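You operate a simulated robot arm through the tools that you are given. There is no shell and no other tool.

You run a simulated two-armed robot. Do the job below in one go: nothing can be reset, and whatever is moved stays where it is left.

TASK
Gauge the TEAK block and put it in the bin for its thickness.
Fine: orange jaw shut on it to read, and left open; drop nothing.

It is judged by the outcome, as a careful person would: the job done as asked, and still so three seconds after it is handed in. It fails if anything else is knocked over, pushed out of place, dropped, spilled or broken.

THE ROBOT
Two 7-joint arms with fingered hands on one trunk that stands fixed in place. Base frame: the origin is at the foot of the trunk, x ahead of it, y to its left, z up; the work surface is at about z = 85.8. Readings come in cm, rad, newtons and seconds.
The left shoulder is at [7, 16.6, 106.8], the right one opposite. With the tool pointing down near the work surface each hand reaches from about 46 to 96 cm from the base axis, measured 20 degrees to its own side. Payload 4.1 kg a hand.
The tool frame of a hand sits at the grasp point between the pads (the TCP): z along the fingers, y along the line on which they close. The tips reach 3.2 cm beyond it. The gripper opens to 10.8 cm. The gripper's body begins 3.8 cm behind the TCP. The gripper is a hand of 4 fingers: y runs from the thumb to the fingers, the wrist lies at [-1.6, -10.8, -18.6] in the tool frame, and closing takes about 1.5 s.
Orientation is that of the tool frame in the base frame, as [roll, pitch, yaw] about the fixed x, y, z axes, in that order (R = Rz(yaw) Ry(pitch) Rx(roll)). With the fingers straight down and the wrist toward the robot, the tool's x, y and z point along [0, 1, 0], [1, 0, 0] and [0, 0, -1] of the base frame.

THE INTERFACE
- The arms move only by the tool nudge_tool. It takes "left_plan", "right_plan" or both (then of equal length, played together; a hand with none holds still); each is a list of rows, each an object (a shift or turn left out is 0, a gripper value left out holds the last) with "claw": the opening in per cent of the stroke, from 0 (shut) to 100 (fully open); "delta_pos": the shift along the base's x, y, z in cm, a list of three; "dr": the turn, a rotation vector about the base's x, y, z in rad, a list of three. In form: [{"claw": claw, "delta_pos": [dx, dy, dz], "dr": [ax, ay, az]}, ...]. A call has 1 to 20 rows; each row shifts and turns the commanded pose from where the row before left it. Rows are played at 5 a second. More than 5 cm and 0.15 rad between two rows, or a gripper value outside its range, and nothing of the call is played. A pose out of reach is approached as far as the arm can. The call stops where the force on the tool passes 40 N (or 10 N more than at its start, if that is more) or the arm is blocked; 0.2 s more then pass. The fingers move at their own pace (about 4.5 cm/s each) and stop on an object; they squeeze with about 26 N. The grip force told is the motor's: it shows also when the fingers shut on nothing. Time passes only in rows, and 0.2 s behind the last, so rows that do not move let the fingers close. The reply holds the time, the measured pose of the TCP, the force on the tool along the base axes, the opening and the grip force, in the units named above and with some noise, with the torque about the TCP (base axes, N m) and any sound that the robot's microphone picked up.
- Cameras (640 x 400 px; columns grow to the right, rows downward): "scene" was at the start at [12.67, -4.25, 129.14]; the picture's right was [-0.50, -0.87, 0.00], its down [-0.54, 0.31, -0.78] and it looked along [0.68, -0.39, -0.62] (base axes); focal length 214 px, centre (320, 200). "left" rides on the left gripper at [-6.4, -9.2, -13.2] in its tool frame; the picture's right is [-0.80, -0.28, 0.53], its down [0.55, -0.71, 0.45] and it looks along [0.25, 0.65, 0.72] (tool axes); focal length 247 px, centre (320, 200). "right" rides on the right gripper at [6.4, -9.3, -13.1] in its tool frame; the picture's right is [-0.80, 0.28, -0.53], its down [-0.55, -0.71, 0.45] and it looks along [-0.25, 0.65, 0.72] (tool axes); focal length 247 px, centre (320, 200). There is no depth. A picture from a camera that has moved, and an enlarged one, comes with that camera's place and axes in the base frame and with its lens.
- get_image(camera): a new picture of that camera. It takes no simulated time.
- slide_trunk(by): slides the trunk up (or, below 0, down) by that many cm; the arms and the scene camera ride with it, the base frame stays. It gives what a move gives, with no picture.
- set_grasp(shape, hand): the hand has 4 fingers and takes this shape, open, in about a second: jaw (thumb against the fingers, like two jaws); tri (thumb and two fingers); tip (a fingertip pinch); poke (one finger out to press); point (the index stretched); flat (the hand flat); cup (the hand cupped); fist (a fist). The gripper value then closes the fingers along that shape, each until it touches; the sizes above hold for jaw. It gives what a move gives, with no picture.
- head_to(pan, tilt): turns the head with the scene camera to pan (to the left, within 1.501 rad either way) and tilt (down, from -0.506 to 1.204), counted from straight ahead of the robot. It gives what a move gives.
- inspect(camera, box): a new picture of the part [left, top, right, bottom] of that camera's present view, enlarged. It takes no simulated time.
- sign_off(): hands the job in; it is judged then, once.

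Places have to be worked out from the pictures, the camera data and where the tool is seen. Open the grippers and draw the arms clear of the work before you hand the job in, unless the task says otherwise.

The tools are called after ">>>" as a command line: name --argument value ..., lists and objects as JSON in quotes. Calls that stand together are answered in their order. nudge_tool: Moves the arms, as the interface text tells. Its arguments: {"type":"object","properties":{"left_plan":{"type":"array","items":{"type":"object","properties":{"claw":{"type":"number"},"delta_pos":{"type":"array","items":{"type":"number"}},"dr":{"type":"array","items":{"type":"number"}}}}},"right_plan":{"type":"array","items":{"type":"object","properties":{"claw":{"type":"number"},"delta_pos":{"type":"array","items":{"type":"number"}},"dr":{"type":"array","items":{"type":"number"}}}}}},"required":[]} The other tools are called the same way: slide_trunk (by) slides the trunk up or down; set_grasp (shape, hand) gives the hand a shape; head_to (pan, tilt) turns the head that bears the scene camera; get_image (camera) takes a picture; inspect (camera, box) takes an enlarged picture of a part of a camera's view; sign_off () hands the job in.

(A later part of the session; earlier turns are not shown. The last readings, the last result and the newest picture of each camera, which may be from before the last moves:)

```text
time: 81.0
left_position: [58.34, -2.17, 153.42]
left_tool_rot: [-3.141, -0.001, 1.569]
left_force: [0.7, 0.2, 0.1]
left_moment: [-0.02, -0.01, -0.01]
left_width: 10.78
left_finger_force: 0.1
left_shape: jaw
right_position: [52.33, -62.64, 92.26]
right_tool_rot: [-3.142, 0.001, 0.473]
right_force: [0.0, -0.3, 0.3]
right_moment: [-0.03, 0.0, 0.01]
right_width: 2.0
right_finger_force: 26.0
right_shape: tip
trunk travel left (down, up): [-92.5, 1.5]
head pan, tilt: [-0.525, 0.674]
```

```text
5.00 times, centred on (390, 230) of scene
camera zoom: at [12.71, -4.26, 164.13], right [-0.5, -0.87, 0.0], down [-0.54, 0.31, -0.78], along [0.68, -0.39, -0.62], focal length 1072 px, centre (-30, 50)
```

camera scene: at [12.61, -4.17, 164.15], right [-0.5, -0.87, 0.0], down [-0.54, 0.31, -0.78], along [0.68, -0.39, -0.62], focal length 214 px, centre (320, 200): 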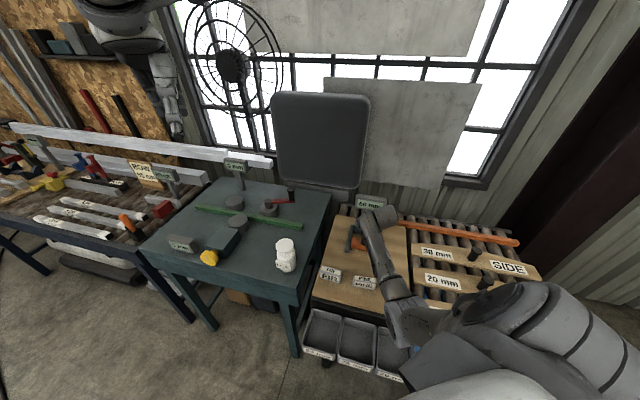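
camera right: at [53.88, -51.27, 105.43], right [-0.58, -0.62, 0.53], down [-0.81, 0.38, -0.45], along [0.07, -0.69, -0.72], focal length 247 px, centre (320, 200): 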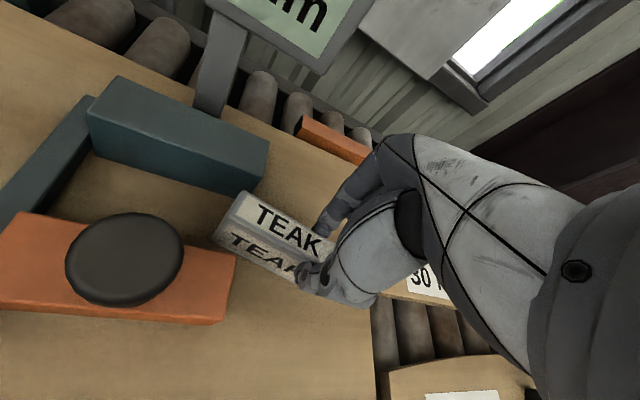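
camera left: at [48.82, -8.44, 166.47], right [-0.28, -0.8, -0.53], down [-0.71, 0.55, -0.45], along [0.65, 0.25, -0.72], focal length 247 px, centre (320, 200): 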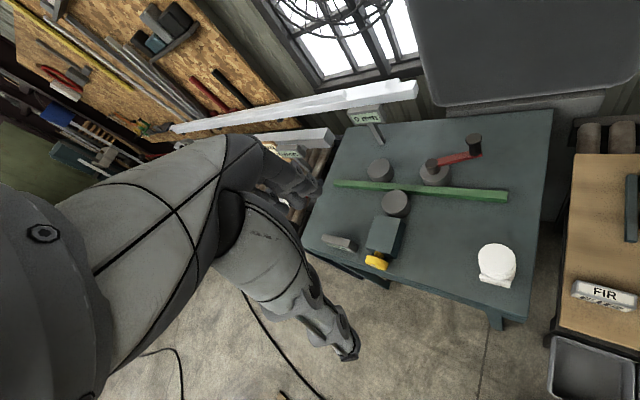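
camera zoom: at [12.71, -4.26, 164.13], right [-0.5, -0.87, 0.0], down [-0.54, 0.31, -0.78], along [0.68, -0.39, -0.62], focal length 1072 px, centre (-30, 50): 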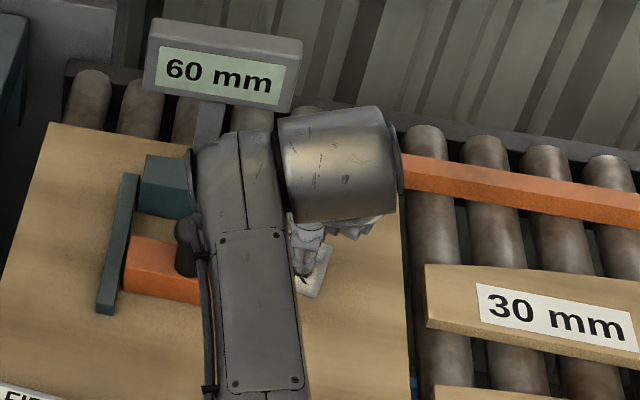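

The block slid out cleanly with the gauge undisturbed. I'll drag it another 1.5 cm for working room, then release and lift clear.

>>> nudge_tool --right_plan '[{"delta_pos": [-0.4, -0.2, 0], "claw": 0}, {"delta_pos": [-0.5, -0.25, 0]}, {"delta_pos": [-0.4, -0.2, 0]}, {"delta_pos": [0, 0, 0]}, {"claw": 15}, {"claw": 32}, {"claw": 32}, {"claw": 32}, {"delta_pos": [0, 0, 0.5]}, {"delta_pos": [0, 0, 1]}, {"delta_pos": [0, 0, 2]}, {"delta_pos": [0, 0, 2.5]}, {"delta_pos": [0, 0, 2.5]}, {"delta_pos": [0, 0, 0]}]'

>>> get_image --camera "right"

```text
time: 84.0
left_position: [58.21, -2.15, 153.38]
left_tool_rot: [-3.141, 0.001, 1.571]
left_force: [-0.3, -0.2, 0.3]
left_moment: [0.01, -0.03, -0.01]
left_width: 10.76
left_finger_force: 0.1
left_shape: jaw
right_position: [50.85, -63.08, 100.84]
right_tool_rot: [-3.141, 0.0, 0.473]
right_force: [0.7, 0.9, -0.3]
right_moment: [0.01, 0.01, 0.04]
right_width: 3.44
right_finger_force: 0.0
right_shape: tip
trunk travel left (down, up): [-92.5, 1.5]
head pan, tilt: [-0.525, 0.674]
```

```text
taken
camera right: at [52.48, -51.88, 113.89], right [-0.58, -0.62, 0.53], down [-0.81, 0.38, -0.45], along [0.07, -0.69, -0.72], focal length 247 px, centre (320, 200)
```

right: 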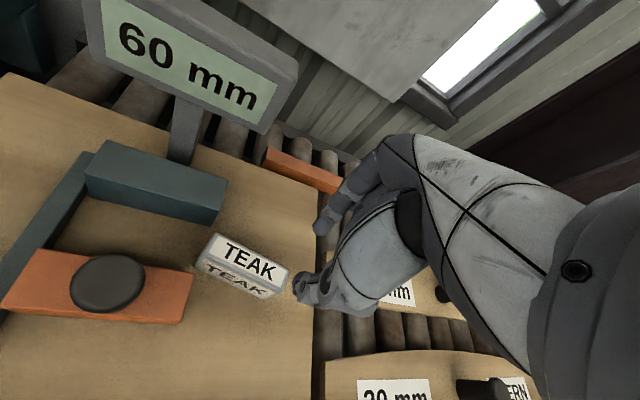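

The block stands free to the right of the gauge, which still reads 60 mm. Here in free air I'll return the hand to the jaw shape for a secure central grip.

>>> set_grasp --hand "right" --shape "jaw"

>>> inspect --camera "right" --box '[160, 180, 360, 330]'

>>> inspect --camera "scene" --box '[350, 200, 430, 260]'

```text
time: 84.9
left_position: [58.3, -2.13, 153.41]
left_tool_rot: [-3.141, 0.001, 1.571]
left_force: [0.0, -0.4, 0.5]
left_moment: [-0.01, -0.03, 0.02]
left_width: 10.75
left_finger_force: 0.0
left_shape: jaw
right_position: [50.81, -63.12, 100.92]
right_tool_rot: [3.141, 0.0, 0.474]
right_force: [-0.2, 0.5, -1.0]
right_moment: [-0.01, 0.02, -0.02]
right_width: 10.78
right_finger_force: 0.0
right_shape: jaw
trunk travel left (down, up): [-92.5, 1.5]
head pan, tilt: [-0.525, 0.674]
```

```text
2.67 times, centred on (260, 255) of right
camera zoom: at [52.49, -51.87, 113.87], right [-0.58, -0.62, 0.53], down [-0.81, 0.38, -0.45], along [0.07, -0.69, -0.72], focal length 659 px, centre (480, 53)
```

zoom: 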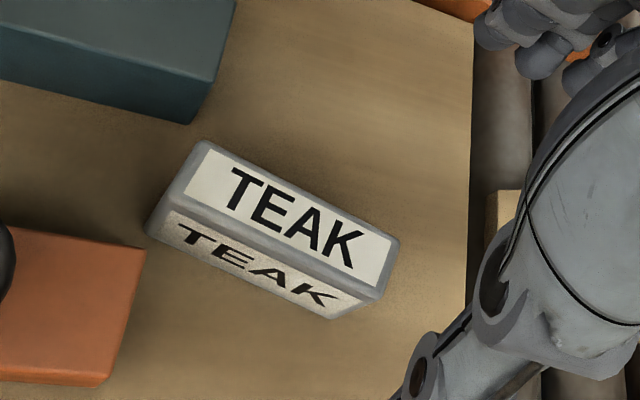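

```text
6.67 times, centred on (390, 230) of scene
camera zoom: at [12.69, -4.25, 164.14], right [-0.5, -0.87, 0.0], down [-0.54, 0.31, -0.78], along [0.68, -0.39, -0.62], focal length 1430 px, centre (-147, 0)
```

zoom: 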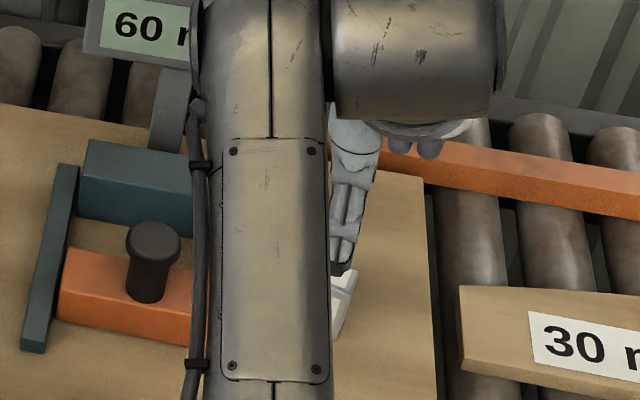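

In the tool frame the block is centred 2.6 cm to the left and turned about 0.06 rad. I'll align over its centre, set the opening to 60%, and lower to z ≈ 95.

>>> nudge_tool --right_plan '[{"delta_pos": [0.8, 0.4, 0], "dr": [0, 0, 0.03], "claw": 60}, {"delta_pos": [0.8, 0.4, 0], "dr": [0, 0, 0.03]}, {"delta_pos": [0.76, 0.3, 0]}, {"delta_pos": [0, 0, -1.5]}, {"delta_pos": [0, 0, -1.5]}, {"delta_pos": [0, 0, -1.5]}, {"delta_pos": [0, 0, -1.3]}, {"delta_pos": [0, 0, 0]}]'

>>> inspect --camera "right" --box '[180, 150, 400, 330]'

```text
time: 86.7
left_position: [58.25, -2.26, 153.33]
left_tool_rot: [-3.141, 0.001, 1.572]
left_force: [-0.8, 0.3, -0.3]
left_moment: [0.03, -0.02, -0.03]
left_width: 10.77
left_finger_force: 0.0
left_shape: jaw
right_position: [53.3, -62.25, 95.0]
right_tool_rot: [-3.141, 0.0, 0.532]
right_force: [1.0, -0.1, 1.2]
right_moment: [-0.01, 0.07, 0.02]
right_width: 6.52
right_finger_force: 0.0
right_shape: jaw
trunk travel left (down, up): [-92.5, 1.5]
head pan, tilt: [-0.525, 0.674]
```

```text
2.22 times, centred on (290, 240) of right
camera zoom: at [54.25, -50.79, 108.09], right [-0.54, -0.65, 0.53], down [-0.83, 0.33, -0.45], along [0.11, -0.69, -0.72], focal length 549 px, centre (387, 111)
```

zoom: 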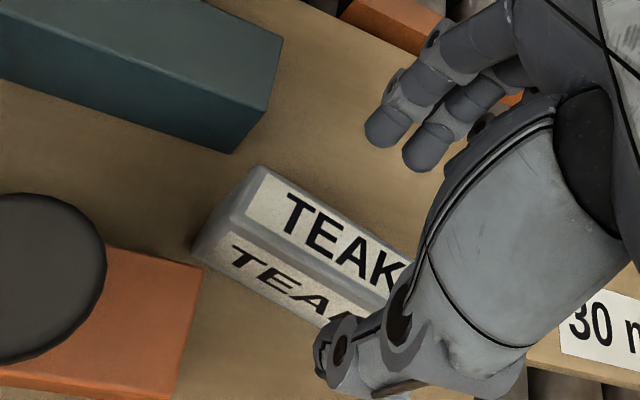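

Centred: block end is 4 cm left of the TCP as expected, and all fingers are clear of the gauge. Lowering to z 91.4 and closing.

>>> nudge_tool --right_plan '[{"delta_pos": [0, 0, -1.2]}, {"delta_pos": [0, 0, -1.2]}, {"delta_pos": [0, 0, -1.2]}, {"delta_pos": [0, 0, 0]}, {"claw": 30}, {"claw": 0}, {"claw": 0}, {"claw": 0}, {"claw": 0}, {"claw": 0}, {"claw": 0}]'

>>> inspect --camera "right" --box '[180, 150, 400, 330]'

```text
time: 89.1
left_position: [58.26, -2.2, 153.45]
left_tool_rot: [3.141, 0.0, 1.571]
left_force: [-0.9, -0.7, 0.1]
left_moment: [0.03, -0.01, -0.01]
left_width: 10.76
left_finger_force: 0.1
left_shape: jaw
right_position: [53.36, -62.15, 91.35]
right_tool_rot: [-3.141, 0.0, 0.532]
right_force: [0.0, -0.1, 0.4]
right_moment: [-0.01, 0.01, 0.03]
right_width: 2.01
right_finger_force: 25.8
right_shape: jaw
trunk travel left (down, up): [-92.5, 1.5]
head pan, tilt: [-0.525, 0.674]
```

```text
2.22 times, centred on (290, 240) of right
camera zoom: at [54.32, -50.83, 104.46], right [-0.54, -0.65, 0.53], down [-0.83, 0.33, -0.45], along [0.11, -0.69, -0.72], focal length 549 px, centre (387, 111)
```

zoom: 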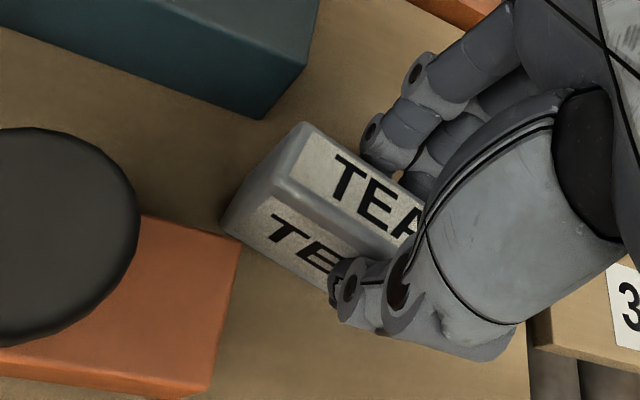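

TEAK is held centrally (25.8 N). I'll lift it 4.7 cm and verify the hold before heading back along the empty lane where it originally stood.

>>> nudge_tool --right_plan '[{"delta_pos": [0, 0, 0.5], "claw": 0}, {"delta_pos": [0, 0, 1.0]}, {"delta_pos": [0, 0, 1.2]}, {"delta_pos": [0, 0, 1.2]}, {"delta_pos": [0, 0, 0.8]}, {"delta_pos": [0, 0, 0]}]'

>>> get_image --camera "right"

```text
time: 90.5
left_position: [58.25, -2.26, 153.44]
left_tool_rot: [-3.141, 0.001, 1.57]
left_force: [0.2, 1.1, 0.2]
left_moment: [0.01, -0.05, 0.01]
left_width: 10.75
left_finger_force: 0.1
left_shape: jaw
right_position: [53.31, -62.17, 96.13]
right_tool_rot: [3.141, 0.001, 0.533]
right_force: [1.1, 0.5, -2.0]
right_moment: [-0.01, 0.0, 0.02]
right_width: 2.03
right_finger_force: 26.2
right_shape: jaw
trunk travel left (down, up): [-92.5, 1.5]
head pan, tilt: [-0.525, 0.674]
```

```text
taken
camera right: at [54.33, -50.75, 109.21], right [-0.54, -0.65, 0.53], down [-0.83, 0.33, -0.45], along [0.11, -0.69, -0.72], focal length 247 px, centre (320, 200)
```

right: 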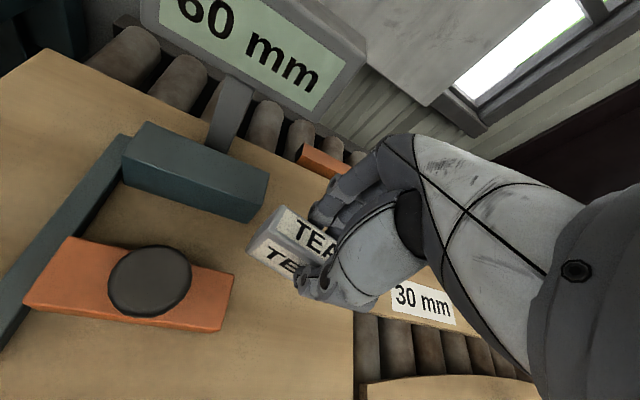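

Hold is good (−2 N load) and the gauge reads 60 mm with its jaw open. I'll carry the block back along the empty lane to about [37.3, -50.8], turning the hand +0.276 rad to line up with the bins.

>>> nudge_tool --right_plan '[{"delta_pos": [-0.8, 0.5, 0], "dr": [0, 0, 0.0276], "claw": 0}, {"delta_pos": [-1.6, 1.1, 0], "dr": [0, 0, 0.0276]}, {"delta_pos": [-1.7, 1.2, 0], "dr": [0, 0, 0.0276]}, {"delta_pos": [-1.7, 1.2, 0], "dr": [0, 0, 0.0276]}, {"delta_pos": [-1.7, 1.2, 0], "dr": [0, 0, 0.0276]}, {"delta_pos": [-1.7, 1.2, 0], "dr": [0, 0, 0.0276]}, {"delta_pos": [-1.7, 1.2, 0], "dr": [0, 0, 0.0276]}, {"delta_pos": [-1.7, 1.2, 0], "dr": [0, 0, 0.0276]}, {"delta_pos": [-1.7, 1.2, 0], "dr": [0, 0, 0.0276]}, {"delta_pos": [-1.7, 1.4, 0], "dr": [0, 0, 0.0276]}, {"delta_pos": [0, 0, 0]}]'

>>> get_image --camera "right"

>>> get_image --camera "scene"

```text
time: 92.9
left_position: [58.29, -2.18, 153.35]
left_tool_rot: [-3.142, -0.001, 1.573]
left_force: [-0.3, 0.8, -0.1]
left_moment: [0.0, 0.03, -0.02]
left_width: 10.75
left_finger_force: 0.0
left_shape: jaw
right_position: [37.38, -50.65, 96.02]
right_tool_rot: [-3.14, 0.001, 0.81]
right_force: [-0.9, -0.2, -2.5]
right_moment: [0.02, -0.03, -0.03]
right_width: 2.03
right_finger_force: 26.3
right_shape: jaw
trunk travel left (down, up): [-92.5, 1.5]
head pan, tilt: [-0.525, 0.674]
```

```text
taken
camera right: at [35.1, -39.6, 109.21], right [-0.35, -0.77, 0.53], down [-0.89, 0.09, -0.45], along [0.3, -0.63, -0.72], focal length 247 px, centre (320, 200)
```

right: 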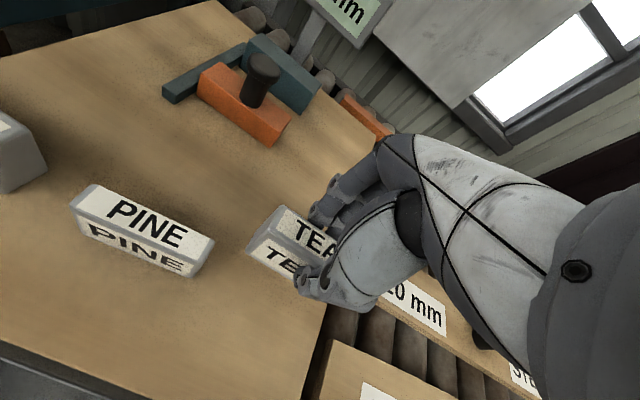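

```text
taken
camera scene: at [12.73, -4.29, 164.13], right [-0.5, -0.87, 0.0], down [-0.54, 0.31, -0.78], along [0.68, -0.39, -0.62], focal length 214 px, centre (320, 200)
```

scene: 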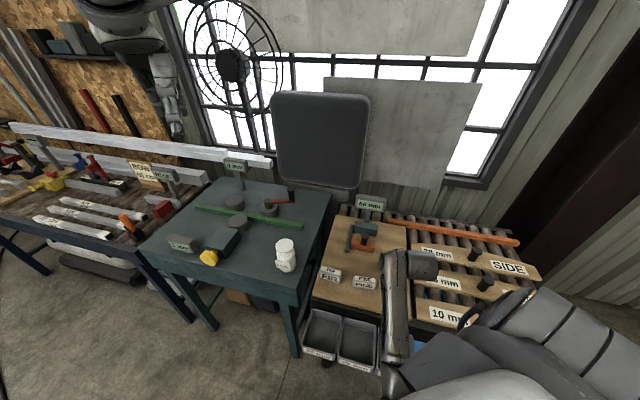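

Clear of PINE with the block held level. I'll carry it toward the bench's near edge, easing down to z ≈ 94.5, and check reach.

>>> nudge_tool --right_plan '[{"delta_pos": [-1.2, 1.15, -0.25], "claw": 0}, {"delta_pos": [-1.2, 1.15, -0.25]}, {"delta_pos": [-1.2, 1.15, -0.25]}, {"delta_pos": [-1.2, 1.15, -0.25]}, {"delta_pos": [-1.2, 1.15, -0.25]}, {"delta_pos": [-1.2, 1.15, -0.25]}, {"delta_pos": [0, 0, 0]}]'

>>> get_image --camera "right"

```text
time: 94.5
left_position: [58.28, -2.18, 153.37]
left_tool_rot: [-3.141, 0.0, 1.574]
left_force: [-0.2, 0.2, -0.7]
left_moment: [-0.01, 0.0, 0.04]
left_width: 10.76
left_finger_force: 0.0
left_shape: jaw
right_position: [31.35, -49.11, 98.03]
right_tool_rot: [3.045, 0.095, 0.843]
right_force: [-0.2, -0.6, -2.3]
right_moment: [0.01, 0.01, -0.01]
right_width: 2.01
right_finger_force: 26.4
right_shape: jaw
trunk travel left (down, up): [-92.5, 1.5]
head pan, tilt: [-0.525, 0.674]
stopped in row 7 (right hand): the arm was blocked; the commanded pose is now the measured one
```

```text
taken
camera right: at [28.56, -36.41, 109.51], right [-0.32, -0.71, 0.63], down [-0.89, -0.01, -0.46], along [0.33, -0.71, -0.63], focal length 247 px, centre (320, 200)
```

right: 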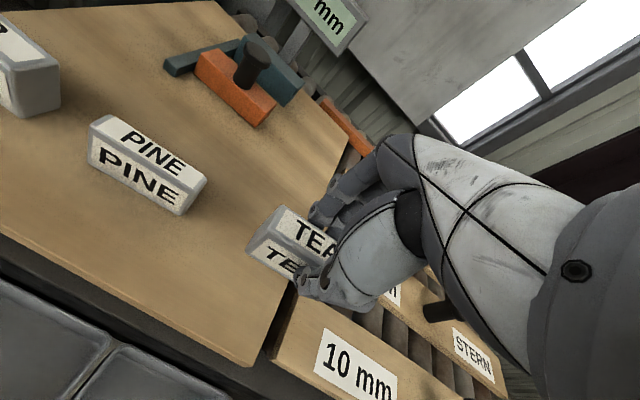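

The arm got blocked near [31.4, -49.1, 98] and the hand tilted slightly, with only the block's weight on the sensor. I'll look at the scene to see what limits it.

>>> get_image --camera "scene"

>>> inspect --camera "scene" --box '[340, 230, 640, 400]'

```text
taken
camera scene: at [12.69, -4.29, 164.14], right [-0.5, -0.87, 0.0], down [-0.54, 0.31, -0.78], along [0.68, -0.39, -0.62], focal length 214 px, centre (320, 200)
```

scene: 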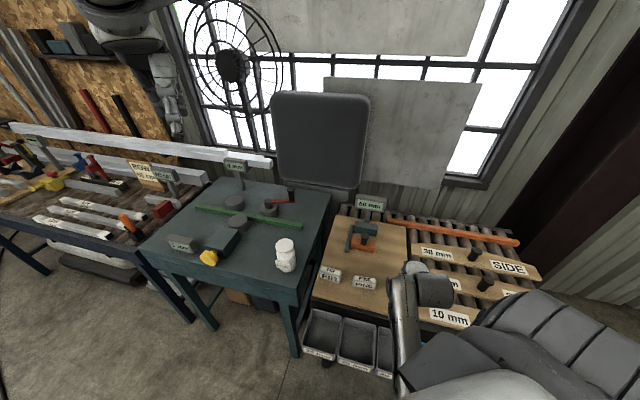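

```text
2.13 times, centred on (490, 315) of scene
camera zoom: at [12.69, -4.29, 164.14], right [-0.5, -0.87, 0.0], down [-0.54, 0.31, -0.78], along [0.68, -0.39, -0.62], focal length 458 px, centre (-43, -45)
```

zoom: 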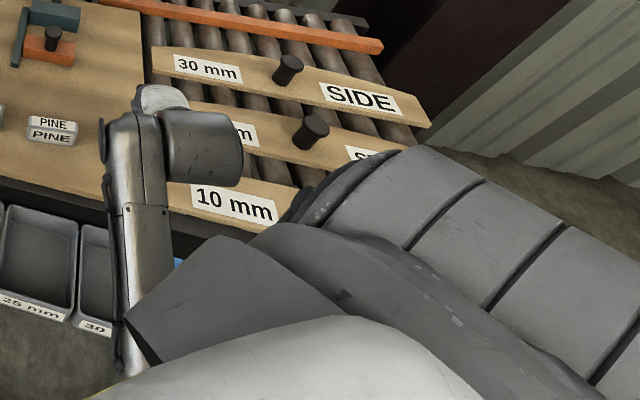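

The forearm is folded against the upper arm: at that height the wrist is too close to the shoulder. I'll back out to the previous pose and re-level the hand, then go around via the left side, where the geometry allows a lower approach to the bins.

>>> nudge_tool --right_plan '[{"delta_pos": [1.2, -0.3, 0], "dr": [0.027, 0.002, -0.006], "claw": 0}, {"delta_pos": [1.2, -0.3, 0], "dr": [0.027, 0.002, -0.006]}, {"delta_pos": [1.2, -0.3, 0], "dr": [0.027, 0.002, -0.006]}, {"delta_pos": [1.2, -0.3, 0], "dr": [0.027, 0.002, -0.006]}, {"delta_pos": [1.25, -0.34, 0], "dr": [0.027, 0.001, -0.006]}, {"delta_pos": [0, 0, 0]}]'

>>> get_image --camera "right"

```text
time: 95.8
left_position: [58.3, -2.15, 153.38]
left_tool_rot: [3.141, 0.001, 1.57]
left_force: [-0.7, -0.4, 0.5]
left_moment: [0.0, 0.02, -0.02]
left_width: 10.78
left_finger_force: 0.1
left_shape: jaw
right_position: [37.27, -50.56, 97.92]
right_tool_rot: [-3.139, -0.002, 0.818]
right_force: [-0.1, 0.2, -1.7]
right_moment: [0.0, -0.01, -0.04]
right_width: 2.01
right_finger_force: 25.8
right_shape: jaw
trunk travel left (down, up): [-92.5, 1.5]
head pan, tilt: [-0.525, 0.674]
```

```text
taken
camera right: at [35.06, -39.48, 111.01], right [-0.34, -0.78, 0.53], down [-0.89, 0.08, -0.45], along [0.3, -0.62, -0.72], focal length 247 px, centre (320, 200)
```

right: 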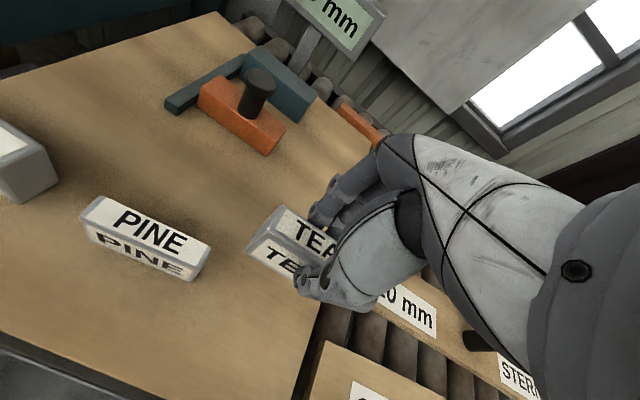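

Level again at [37.3, -50.6, 97.9] with the block bottom about 1.5 cm above the other blocks' tops. I'll move left behind/above PINE and FIR to about [53.9, -34.5] at z ≈ 98.5.

>>> nudge_tool --right_plan '[{"delta_pos": [0.9, 0.6, 0.6], "dr": [0, 0, -0.005], "claw": 0}, {"delta_pos": [1.6, 1.5, 0]}, {"delta_pos": [1.75, 1.75, 0]}, {"delta_pos": [1.75, 1.75, 0]}, {"delta_pos": [1.75, 1.75, 0]}, {"delta_pos": [1.75, 1.75, 0]}, {"delta_pos": [1.75, 1.75, 0]}, {"delta_pos": [1.75, 1.75, 0]}, {"delta_pos": [1.75, 1.75, 0]}, {"delta_pos": [1.75, 1.65, 0]}, {"delta_pos": [0, 0, 0]}]'

>>> get_image --camera "right"

>>> get_image --camera "scene"

```text
time: 98.1
left_position: [58.39, -2.2, 153.27]
left_tool_rot: [-3.14, 0.0, 1.571]
left_force: [-0.1, -0.5, -0.1]
left_moment: [0.0, 0.0, 0.02]
left_width: 10.78
left_finger_force: 0.0
left_shape: jaw
right_position: [52.79, -42.23, 100.22]
right_tool_rot: [3.054, 0.111, 0.771]
right_force: [1.0, 0.3, -2.7]
right_moment: [0.0, 0.01, 0.0]
right_width: 2.04
right_finger_force: 26.4
right_shape: jaw
trunk travel left (down, up): [-92.5, 1.5]
head pan, tilt: [-0.525, 0.674]
stopped in row 11 (right hand): the arm was blocked; the commanded pose is now the measured one
```

```text
taken
camera right: at [51.29, -29.3, 111.56], right [-0.36, -0.68, 0.64], down [-0.89, 0.06, -0.45], along [0.27, -0.73, -0.63], focal length 247 px, centre (320, 200)
```

right: 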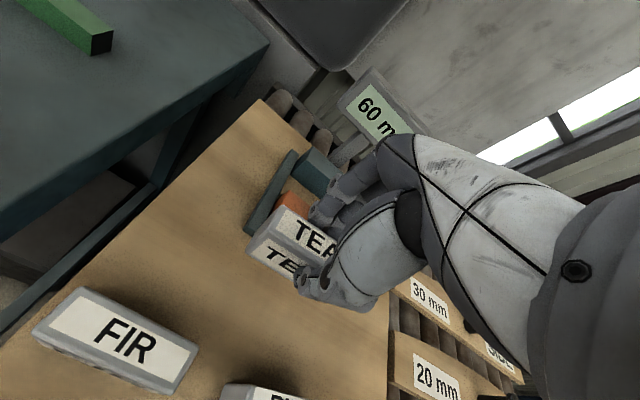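

```text
taken
camera scene: at [12.78, -4.27, 164.13], right [-0.5, -0.87, 0.0], down [-0.54, 0.31, -0.78], along [0.68, -0.39, -0.62], focal length 214 px, centre (320, 200)
```

scene: 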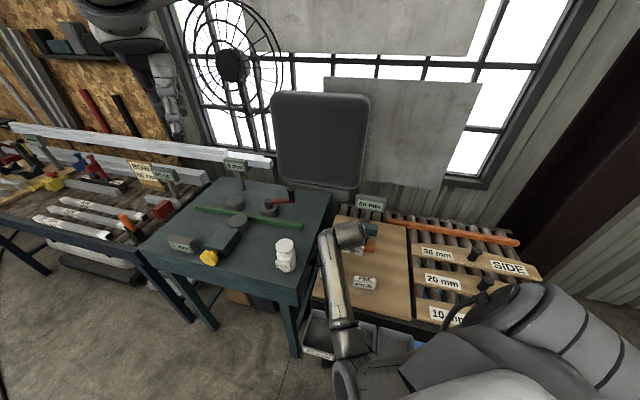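

Blocked again with a slight tilt. The hand's yaw is at its limit relative to the forearm on this side, since the natural yaw for this arm is further counter-clockwise. I'll re-level here and turn the hand counter-clockwise by 0.8 rad; the block fits the bin in any orientation.

>>> nudge_tool --right_plan '[{"delta_pos": [-0.3, -0.5, 0], "dr": [0.023, -0.003, 0.06], "claw": 0}, {"delta_pos": [-0.3, -0.5, 0], "dr": [0.023, -0.003, 0.09]}, {"delta_pos": [-0.2, -0.5, 0], "dr": [0.023, -0.003, 0.1]}, {"delta_pos": [-0.2, -0.5, 0], "dr": [0.023, -0.003, 0.1]}, {"delta_pos": [0, 0, 0], "dr": [0.024, -0.003, 0.1]}, {"delta_pos": [0, 0, 0], "dr": [0.024, -0.003, 0.1]}, {"delta_pos": [0, 0, 0], "dr": [0, 0, 0.1]}, {"delta_pos": [0, 0, 0], "dr": [0, 0, 0.1]}, {"delta_pos": [0, 0, 0]}]'

>>> get_image --camera "right"

>>> get_image --camera "scene"

```text
time: 100.1
left_position: [58.4, -2.2, 153.36]
left_tool_rot: [3.141, 0.0, 1.573]
left_force: [0.2, -0.7, 0.1]
left_moment: [0.01, -0.01, 0.03]
left_width: 10.76
left_finger_force: 0.0
left_shape: jaw
right_position: [51.86, -44.0, 100.05]
right_tool_rot: [3.112, -0.022, 1.526]
right_force: [0.1, -0.8, -1.8]
right_moment: [0.02, 0.04, 0.0]
right_width: 2.03
right_finger_force: 26.3
right_shape: jaw
trunk travel left (down, up): [-92.5, 1.5]
head pan, tilt: [-0.525, 0.674]
```

```text
taken
camera right: at [42.59, -37.38, 112.99], right [0.23, -0.82, 0.52], down [-0.72, -0.51, -0.48], along [0.66, -0.26, -0.7], focal length 247 px, centre (320, 200)
```

right: 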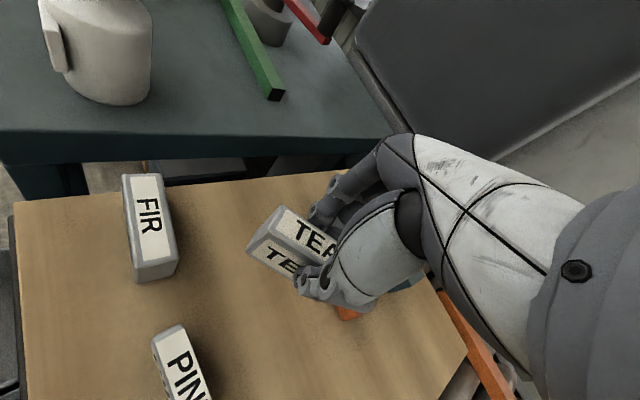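

```text
taken
camera scene: at [12.72, -4.23, 164.14], right [-0.5, -0.87, 0.0], down [-0.54, 0.31, -0.78], along [0.68, -0.39, -0.62], focal length 214 px, centre (320, 200)
```

scene: 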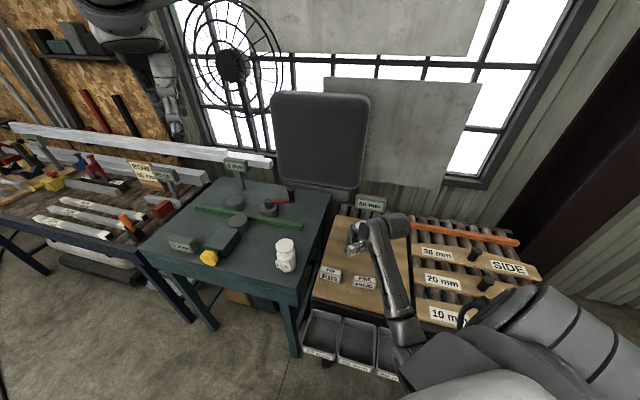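

Now reachable with yaw ≈ 1.53 and only a 0.03 rad residual tilt. Turning further counter-clockwise moves the wrist away from the shoulder, which helps at the bins, so I'll level it and turn another 0.4 rad here to test.

>>> nudge_tool --right_plan '[{"dr": [-0.01, 0.015, 0.1], "claw": 0}, {"dr": [-0.011, 0.016, 0.1]}, {"dr": [0, 0, 0.1]}, {"dr": [0, 0, 0.1]}, {"delta_pos": [0, 0, 0]}]'

```text
time: 101.3
left_position: [58.24, -2.21, 153.29]
left_tool_rot: [-3.141, -0.001, 1.573]
left_force: [-0.1, 0.8, 0.4]
left_moment: [-0.01, 0.01, -0.01]
left_width: 10.76
left_finger_force: 0.1
left_shape: jaw
right_position: [51.79, -44.02, 100.1]
right_tool_rot: [-3.139, -0.001, 1.927]
right_force: [0.0, -0.1, -1.7]
right_moment: [0.0, -0.03, -0.04]
right_width: 2.01
right_finger_force: 26.3
right_shape: jaw
trunk travel left (down, up): [-92.5, 1.5]
head pan, tilt: [-0.525, 0.674]
```

Level and comfortable at yaw 1.93. I'll turn another 0.4 rad so the block's length points along the bin's depth.

>>> nudge_tool --right_plan '[{"dr": [0, 0, 0.1], "claw": 0}, {"dr": [0, 0, 0.1]}, {"dr": [0, 0, 0.1]}, {"dr": [0, 0, 0.1]}, {"delta_pos": [0, 0, 0]}]'

>>> get_image --camera "scene"

```text
time: 102.5
left_position: [58.23, -2.31, 153.38]
left_tool_rot: [-3.141, 0.0, 1.571]
left_force: [1.1, -1.7, 0.3]
left_moment: [0.02, -0.01, 0.0]
left_width: 10.73
left_finger_force: 0.1
left_shape: jaw
right_position: [51.82, -44.13, 100.09]
right_tool_rot: [-3.14, -0.004, 2.324]
right_force: [0.6, -0.1, -1.7]
right_moment: [0.01, -0.02, -0.02]
right_width: 2.01
right_finger_force: 25.6
right_shape: jaw
trunk travel left (down, up): [-92.5, 1.5]
head pan, tilt: [-0.525, 0.674]
```

```text
taken
camera scene: at [12.7, -4.28, 164.14], right [-0.5, -0.87, 0.0], down [-0.54, 0.31, -0.78], along [0.68, -0.39, -0.62], focal length 214 px, centre (320, 200)
```

scene: 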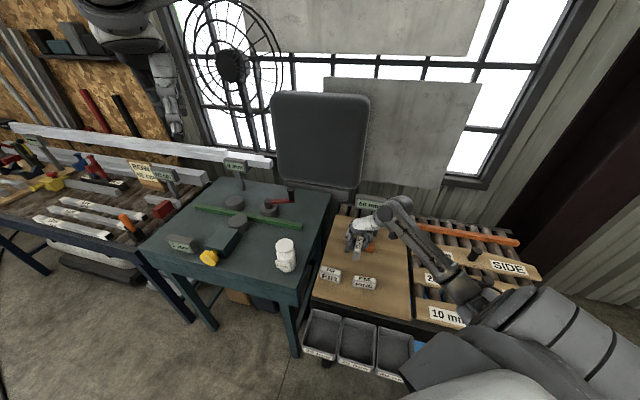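

The arm now comes in from the right with plenty of room, and TEAK's long axis points along the bins' depth. I'll move down the lane between FIR and PINE at z ≈ 98 (block bottom well above both).

>>> nudge_tool --right_plan '[{"delta_pos": [-0.7, 1.0, -0.3], "claw": 0}, {"delta_pos": [-1.2, 1.6, -0.3]}, {"delta_pos": [-1.3, 1.75, -0.3]}, {"delta_pos": [-1.3, 1.75, -0.3]}, {"delta_pos": [-1.3, 1.75, -0.3]}, {"delta_pos": [-1.3, 1.75, -0.3]}, {"delta_pos": [-1.3, 1.7, -0.2]}, {"delta_pos": [0, 0, 0]}]'

>>> get_image --camera "right"

>>> get_image --camera "scene"

```text
time: 104.3
left_position: [58.17, -2.26, 153.25]
left_tool_rot: [3.141, 0.0, 1.572]
left_force: [0.8, -0.6, 0.1]
left_moment: [-0.02, 0.01, -0.03]
left_width: 10.78
left_finger_force: 0.1
left_shape: jaw
right_position: [43.42, -32.71, 98.07]
right_tool_rot: [3.141, -0.004, 2.325]
right_force: [0.4, 0.5, -2.0]
right_moment: [0.01, 0.0, -0.01]
right_width: 2.0
right_finger_force: 26.8
right_shape: jaw
trunk travel left (down, up): [-92.5, 1.5]
head pan, tilt: [-0.525, 0.674]
```

```text
taken
camera right: at [32.42, -34.31, 111.21], right [0.75, -0.39, 0.53], down [-0.14, -0.88, -0.45], along [0.64, 0.26, -0.72], focal length 247 px, centre (320, 200)
```

right: 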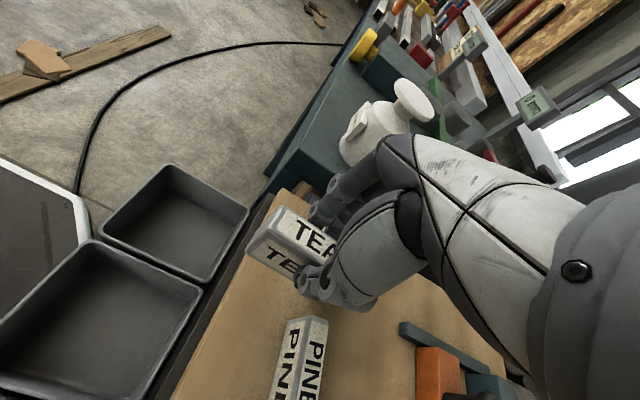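

```text
taken
camera scene: at [12.72, -4.28, 164.13], right [-0.5, -0.87, 0.0], down [-0.54, 0.31, -0.78], along [0.68, -0.39, -0.62], focal length 214 px, centre (320, 200)
```

scene: 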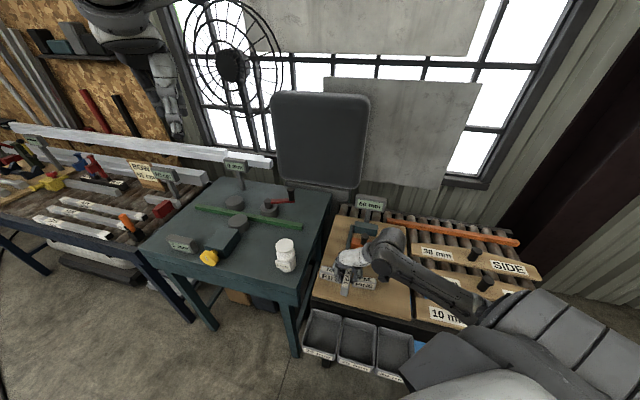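

Bin 25 is the lower one in the hand view; its back-left rim corner lands at [39.3, -30.7], matching my estimate. I'll carry the block over the bench edge to about [33.6, -30.7] at z ≈ 94.

>>> nudge_tool --right_plan '[{"delta_pos": [-1.2, 0.6, -0.2], "claw": 0}, {"delta_pos": [-1.5, 0.5, -0.3]}, {"delta_pos": [-1.5, 0.3, -0.6]}, {"delta_pos": [-1.5, 0.2, -0.7]}, {"delta_pos": [-1.5, 0.2, -0.8]}, {"delta_pos": [-1.4, 0.1, -0.8]}, {"delta_pos": [-1.2, 0.1, -0.6]}, {"delta_pos": [0, 0, 0]}]'

>>> get_image --camera "right"

>>> inspect --camera "scene" --box '[280, 250, 440, 390]'

```text
time: 106.1
left_position: [58.29, -2.23, 153.33]
left_tool_rot: [-3.141, 0.0, 1.574]
left_force: [1.3, 0.1, 0.4]
left_moment: [-0.02, 0.02, -0.03]
left_width: 10.74
left_finger_force: 0.0
left_shape: jaw
right_position: [33.79, -30.81, 94.11]
right_tool_rot: [-3.14, -0.003, 2.326]
right_force: [0.2, 0.1, -1.6]
right_moment: [-0.01, -0.05, -0.01]
right_width: 1.99
right_finger_force: 26.1
right_shape: jaw
trunk travel left (down, up): [-92.5, 1.5]
head pan, tilt: [-0.525, 0.674]
```

```text
taken
camera right: at [22.82, -32.36, 107.24], right [0.75, -0.39, 0.53], down [-0.14, -0.88, -0.45], along [0.64, 0.26, -0.72], focal length 247 px, centre (320, 200)
```

right: 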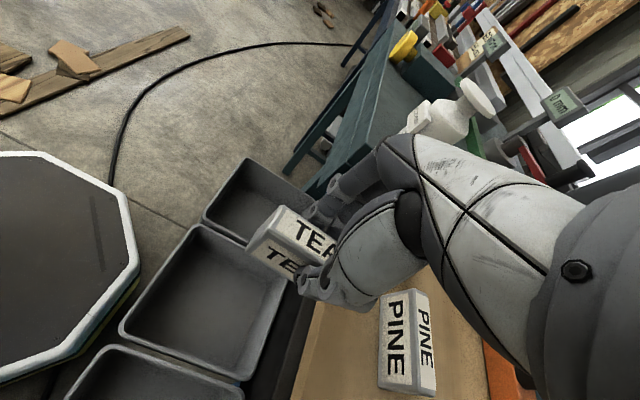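

```text
2.86 times, centred on (360, 320) of scene
camera zoom: at [12.71, -4.27, 164.14], right [-0.5, -0.87, 0.0], down [-0.54, 0.31, -0.78], along [0.68, -0.39, -0.62], focal length 613 px, centre (206, -143)
```

zoom: 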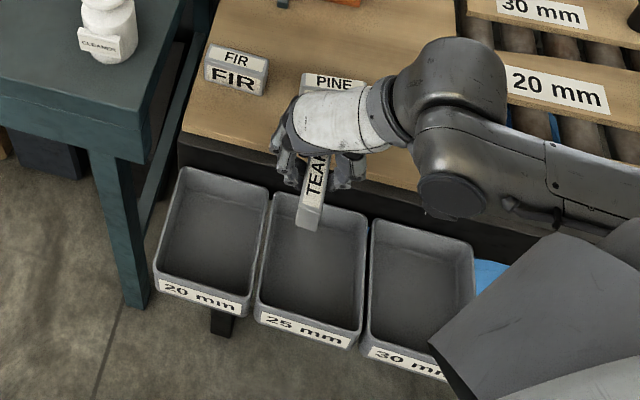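

TEAK is now over the 25 mm bin with the arm well clear. I'll centre it over the bin at [30.4, -29.9] while lowering to z ≈ 88.

>>> nudge_tool --right_plan '[{"delta_pos": [-0.9, 0.3, -0.8], "claw": 0}, {"delta_pos": [-0.9, 0.2, -1.0]}, {"delta_pos": [-0.8, 0.2, -1.3]}, {"delta_pos": [-0.8, 0.2, -1.5]}, {"delta_pos": [0, 0, -1.5]}, {"delta_pos": [0, 0, 0]}]'

>>> get_image --camera "right"

>>> inspect --camera "scene" --box '[290, 270, 430, 390]'

```text
time: 107.5
left_position: [58.23, -2.13, 153.35]
left_tool_rot: [-3.141, 0.0, 1.574]
left_force: [-0.4, 0.7, 0.7]
left_moment: [0.01, 0.02, -0.03]
left_width: 10.78
left_finger_force: 0.0
left_shape: jaw
right_position: [30.25, -29.75, 87.93]
right_tool_rot: [-3.139, -0.004, 2.325]
right_force: [0.3, -0.1, -1.8]
right_moment: [0.03, -0.01, 0.01]
right_width: 2.01
right_finger_force: 25.8
right_shape: jaw
trunk travel left (down, up): [-92.5, 1.5]
head pan, tilt: [-0.525, 0.674]
```

```text
taken
camera right: at [19.25, -31.32, 101.03], right [0.75, -0.39, 0.53], down [-0.14, -0.88, -0.45], along [0.64, 0.26, -0.72], focal length 247 px, centre (320, 200)
```

right: 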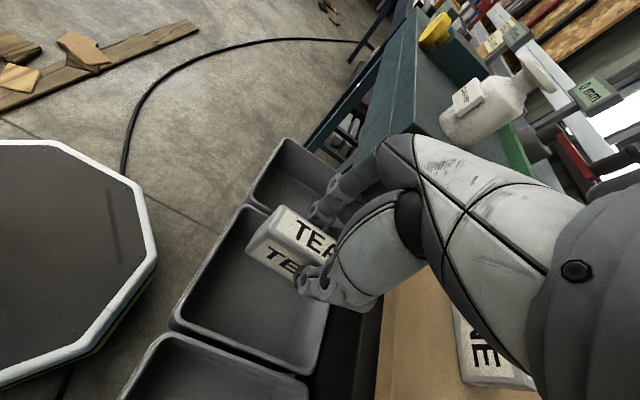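

```text
3.33 times, centred on (360, 330) of scene
camera zoom: at [12.71, -4.27, 164.13], right [-0.5, -0.87, 0.0], down [-0.54, 0.31, -0.78], along [0.68, -0.39, -0.62], focal length 715 px, centre (187, -233)
```

zoom: 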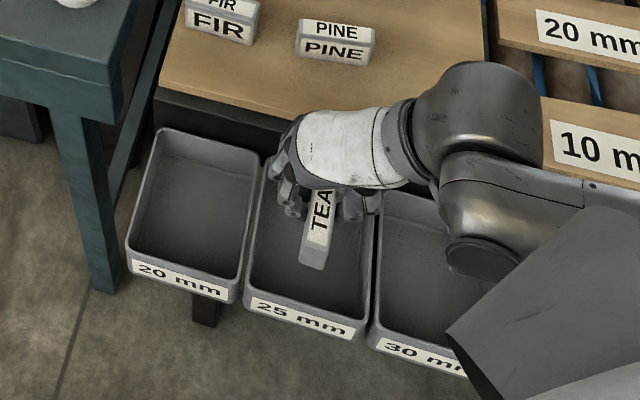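

Block is centred over the 25 mm bin. I'll lower it into the bin to z ≈ 80.5, keeping above the floor for now.

>>> nudge_tool --right_plan '[{"delta_pos": [0, 0, -1.2], "claw": 0}, {"delta_pos": [0, 0, -1.3]}, {"delta_pos": [0, 0, -1.3]}, {"delta_pos": [0, 0, -1.3]}, {"delta_pos": [0, 0, -1.3]}, {"delta_pos": [0, 0, -1.0]}, {"delta_pos": [0, 0, 0]}]'

>>> get_image --camera "right"

>>> inspect --camera "scene" --box '[290, 270, 430, 390]'

```text
time: 109.1
left_position: [58.22, -2.26, 153.41]
left_tool_rot: [3.141, 0.001, 1.571]
left_force: [-0.7, -0.2, 0.8]
left_moment: [-0.01, -0.05, 0.02]
left_width: 10.77
left_finger_force: 0.1
left_shape: jaw
right_position: [30.25, -29.94, 80.54]
right_tool_rot: [-3.14, -0.004, 2.325]
right_force: [-0.3, -0.3, -1.4]
right_moment: [0.07, 0.02, -0.03]
right_width: 2.01
right_finger_force: 26.0
right_shape: jaw
trunk travel left (down, up): [-92.5, 1.5]
head pan, tilt: [-0.525, 0.674]
```

```text
taken
camera right: at [19.28, -31.44, 93.72], right [0.75, -0.39, 0.53], down [-0.14, -0.88, -0.45], along [0.64, 0.26, -0.72], focal length 247 px, centre (320, 200)
```

right: 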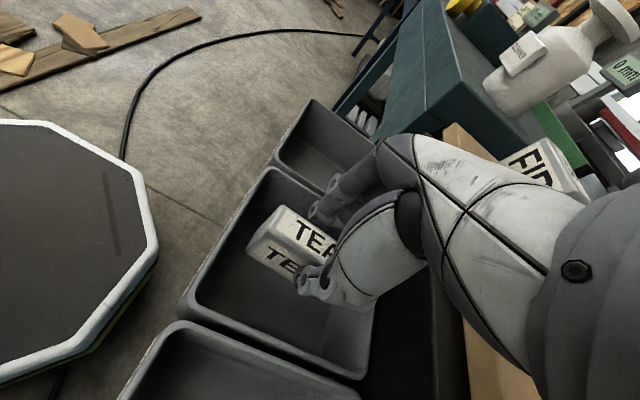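

```text
3.33 times, centred on (360, 330) of scene
camera zoom: at [12.68, -4.26, 164.14], right [-0.5, -0.87, 0.0], down [-0.54, 0.31, -0.78], along [0.68, -0.39, -0.62], focal length 715 px, centre (187, -233)
```

zoom: 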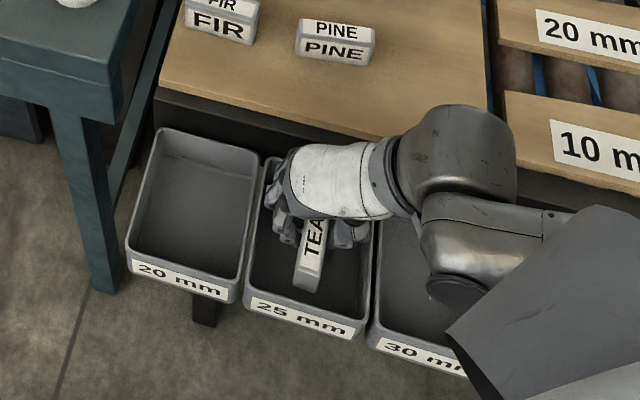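

The block is inside the bin with its bottom near z 75. I'll continue down in smaller steps and watch for the floor.

>>> nudge_tool --right_plan '[{"delta_pos": [0, 0, -0.6], "claw": 0}, {"delta_pos": [0, 0, -0.6]}, {"delta_pos": [0, 0, -0.4]}, {"delta_pos": [0, 0, -0.3]}, {"delta_pos": [0, 0, 0]}]'

```text
time: 110.3
left_position: [58.34, -2.22, 153.37]
left_tool_rot: [3.141, 0.0, 1.571]
left_force: [0.0, -0.2, -0.1]
left_moment: [-0.01, 0.02, 0.0]
left_width: 10.77
left_finger_force: 0.1
left_shape: jaw
right_position: [30.27, -29.92, 78.65]
right_tool_rot: [-3.139, -0.003, 2.326]
right_force: [-0.8, -0.6, -2.1]
right_moment: [-0.03, -0.02, 0.01]
right_width: 2.02
right_finger_force: 26.1
right_shape: jaw
trunk travel left (down, up): [-92.5, 1.5]
head pan, tilt: [-0.525, 0.674]
```

Still hanging free (−2.1 N) at z 78.65, block bottom near 73.1. I'll continue in 0.15–0.2 cm steps.

>>> nudge_tool --right_plan '[{"delta_pos": [0, 0, -0.2], "claw": 0}, {"delta_pos": [0, 0, -0.2]}, {"delta_pos": [0, 0, -0.15]}, {"delta_pos": [0, 0, 0]}]'

```text
time: 111.3
left_position: [58.27, -2.25, 153.3]
left_tool_rot: [3.141, 0.0, 1.571]
left_force: [0.2, -0.5, 0.5]
left_moment: [-0.02, -0.05, -0.01]
left_width: 10.74
left_finger_force: 0.1
left_shape: jaw
right_position: [30.29, -29.98, 78.19]
right_tool_rot: [-3.138, -0.004, 2.325]
right_force: [0.1, 0.1, -2.1]
right_moment: [0.0, -0.01, 0.01]
right_width: 2.03
right_finger_force: 26.2
right_shape: jaw
trunk travel left (down, up): [-92.5, 1.5]
head pan, tilt: [-0.525, 0.674]
```

Still −2.1 N at z 78.19; continuing down gently.

>>> nudge_tool --right_plan '[{"delta_pos": [0, 0, -0.15], "claw": 0}, {"delta_pos": [0, 0, -0.15]}, {"delta_pos": [0, 0, -0.1]}, {"delta_pos": [0, 0, 0]}]'

>>> inspect --camera "scene" --box '[330, 310, 400, 370]'

```text
time: 112.3
left_position: [58.41, -2.19, 153.32]
left_tool_rot: [3.141, 0.001, 1.572]
left_force: [-0.1, 0.8, -0.1]
left_moment: [-0.02, -0.01, 0.0]
left_width: 10.77
left_finger_force: 0.0
left_shape: jaw
right_position: [30.29, -29.88, 77.83]
right_tool_rot: [-3.139, -0.003, 2.326]
right_force: [-0.8, 0.5, -2.7]
right_moment: [0.02, -0.02, 0.02]
right_width: 1.98
right_finger_force: 25.5
right_shape: jaw
trunk travel left (down, up): [-92.5, 1.5]
head pan, tilt: [-0.525, 0.674]
```

```text
6.67 times, centred on (365, 340) of scene
camera zoom: at [12.69, -4.27, 164.14], right [-0.5, -0.87, 0.0], down [-0.54, 0.31, -0.78], along [0.68, -0.39, -0.62], focal length 1430 px, centre (20, -733)
```

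zoom: 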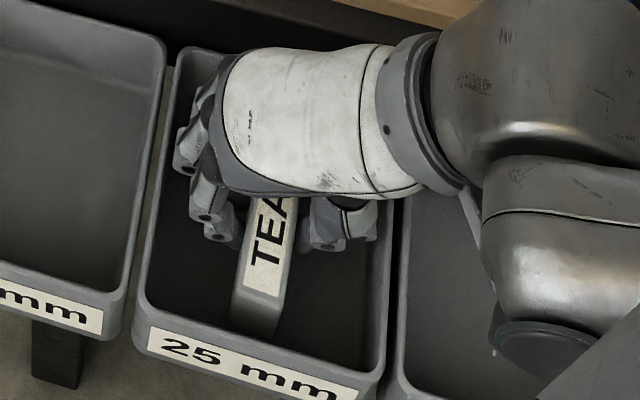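

Still free at z 77.83 (block bottom about 72.3). The fingers are inside the rim and clear, so I'll keep lowering in small steps.

>>> nudge_tool --right_plan '[{"delta_pos": [0, 0, -0.15], "claw": 0}, {"delta_pos": [0, 0, -0.15]}, {"delta_pos": [0, 0, -0.15]}, {"delta_pos": [0, 0, 0]}]'

```text
time: 113.3
left_position: [58.25, -2.21, 153.3]
left_tool_rot: [-3.14, -0.001, 1.572]
left_force: [-0.5, -1.1, -0.5]
left_moment: [0.0, -0.01, 0.01]
left_width: 10.81
left_finger_force: 0.0
left_shape: jaw
right_position: [30.17, -29.82, 77.3]
right_tool_rot: [-3.139, -0.002, 2.325]
right_force: [1.0, 0.4, -2.0]
right_moment: [0.0, 0.01, 0.03]
right_width: 1.99
right_finger_force: 26.2
right_shape: jaw
trunk travel left (down, up): [-92.5, 1.5]
head pan, tilt: [-0.525, 0.674]
```

Still hanging at z 77.3. Continuing with 0.15 cm steps.

>>> nudge_tool --right_plan '[{"delta_pos": [0, 0, -0.15], "claw": 0}, {"delta_pos": [0, 0, -0.15]}, {"delta_pos": [0, 0, -0.15]}, {"delta_pos": [0, 0, 0]}]'

>>> get_image --camera "right"

```text
time: 114.3
left_position: [58.3, -2.17, 153.47]
left_tool_rot: [3.14, 0.002, 1.572]
left_force: [0.2, 0.0, 0.2]
left_moment: [-0.03, 0.01, -0.01]
left_width: 10.76
left_finger_force: 0.0
left_shape: jaw
right_position: [30.24, -29.8, 76.85]
right_tool_rot: [-3.141, -0.004, 2.324]
right_force: [-0.3, -0.3, -1.9]
right_moment: [0.02, 0.01, -0.03]
right_width: 2.03
right_finger_force: 26.1
right_shape: jaw
trunk travel left (down, up): [-92.5, 1.5]
head pan, tilt: [-0.525, 0.674]
```

```text
taken
camera right: at [19.25, -31.46, 89.97], right [0.75, -0.39, 0.53], down [-0.14, -0.88, -0.45], along [0.64, 0.26, -0.72], focal length 247 px, centre (320, 200)
```

right: 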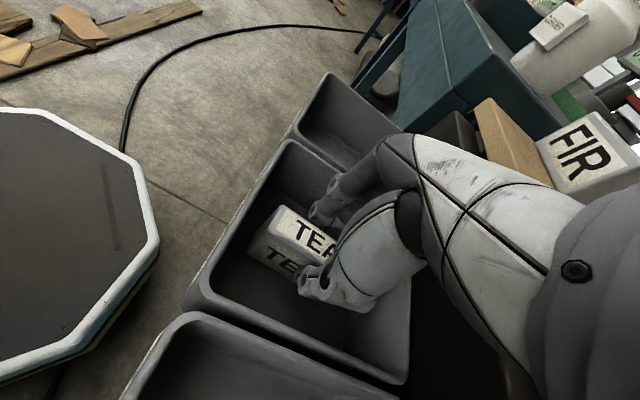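

Bottom at about z 71.3 and still free; the image shows the floor close below. Continuing.

>>> nudge_tool --right_plan '[{"delta_pos": [0, 0, -0.15], "claw": 0}, {"delta_pos": [0, 0, -0.12]}, {"delta_pos": [0, 0, -0.12]}, {"delta_pos": [0, 0, 0]}]'

```text
time: 115.3
left_position: [58.04, -2.09, 153.45]
left_tool_rot: [3.141, 0.0, 1.57]
left_force: [-0.5, 0.7, -0.4]
left_moment: [0.01, -0.02, 0.0]
left_width: 10.77
left_finger_force: 0.1
left_shape: jaw
right_position: [30.31, -29.83, 76.58]
right_tool_rot: [3.141, -0.002, 2.325]
right_force: [-2.2, -6.1, 20.1]
right_moment: [-0.21, 0.12, 0.0]
right_width: 2.11
right_finger_force: 26.0
right_shape: jaw
trunk travel left (down, up): [-92.5, 1.5]
head pan, tilt: [-0.525, 0.674]
```

Floor contact: 20 N up, and the moment places it right under the block. I'll ease up 0.12 cm to relax the force, then check.

>>> nudge_tool --right_plan '[{"delta_pos": [0, 0, 0.06], "claw": 0}, {"delta_pos": [0, 0, 0.06]}, {"delta_pos": [0, 0, 0]}]'

```text
time: 116.1
left_position: [58.19, -2.11, 153.38]
left_tool_rot: [-3.141, 0.0, 1.572]
left_force: [0.0, 0.8, 0.0]
left_moment: [0.01, 0.01, -0.02]
left_width: 10.77
left_finger_force: 0.1
left_shape: jaw
right_position: [30.2, -29.76, 76.63]
right_tool_rot: [-3.14, -0.004, 2.325]
right_force: [3.3, -1.1, 10.5]
right_moment: [-0.04, -0.03, 0.02]
right_width: 2.11
right_finger_force: 26.4
right_shape: jaw
trunk travel left (down, up): [-92.5, 1.5]
head pan, tilt: [-0.525, 0.674]
```

Force is down to 10 N; I'll ease up a further 0.08 cm before releasing.

>>> nudge_tool --right_plan '[{"delta_pos": [0, 0, 0.08], "claw": 0}, {"delta_pos": [0, 0, 0]}]'

```text
time: 116.7
left_position: [58.34, -2.06, 153.43]
left_tool_rot: [-3.141, 0.0, 1.574]
left_force: [1.0, -0.7, -1.2]
left_moment: [0.05, 0.01, 0.06]
left_width: 10.76
left_finger_force: 0.1
left_shape: jaw
right_position: [30.38, -29.91, 76.71]
right_tool_rot: [3.141, -0.003, 2.324]
right_force: [1.2, 0.0, 4.3]
right_moment: [-0.02, -0.04, 0.01]
right_width: 2.08
right_finger_force: 25.8
right_shape: jaw
trunk travel left (down, up): [-92.5, 1.5]
head pan, tilt: [-0.525, 0.674]
```

The block rests on the bin floor with a light 4 N contact. I'll open to 32% to release it.

>>> nudge_tool --right_plan '[{"claw": 12}, {"claw": 24}, {"claw": 34}, {"claw": 34}, {"claw": 34}]'

>>> inspect --camera "right" --box '[180, 130, 430, 390]'

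```text
time: 117.9
left_position: [58.08, -2.34, 153.54]
left_tool_rot: [-3.142, -0.001, 1.57]
left_force: [-0.3, 0.0, -0.7]
left_moment: [-0.02, -0.02, -0.04]
left_width: 10.77
left_finger_force: 0.1
left_shape: jaw
right_position: [30.22, -29.97, 76.66]
right_tool_rot: [-3.139, -0.003, 2.325]
right_force: [-7.3, -5.8, 2.7]
right_moment: [0.13, -0.21, -0.05]
right_width: 3.45
right_finger_force: 0.1
right_shape: jaw
trunk travel left (down, up): [-92.5, 1.5]
head pan, tilt: [-0.525, 0.674]
```

```text
1.54 times, centred on (305, 260) of right
camera zoom: at [19.17, -31.49, 89.8], right [0.75, -0.39, 0.53], down [-0.14, -0.88, -0.45], along [0.64, 0.26, -0.72], focal length 380 px, centre (343, 108)
```

zoom: 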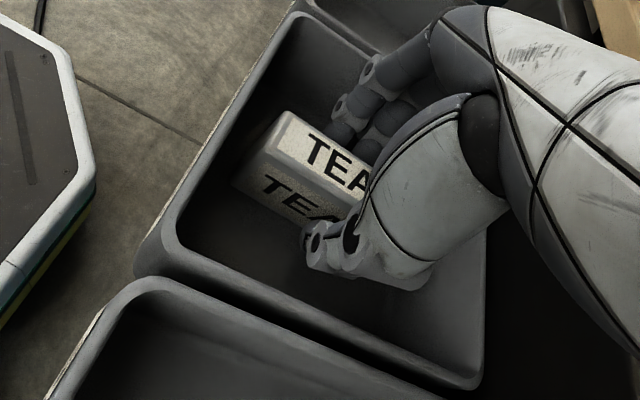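

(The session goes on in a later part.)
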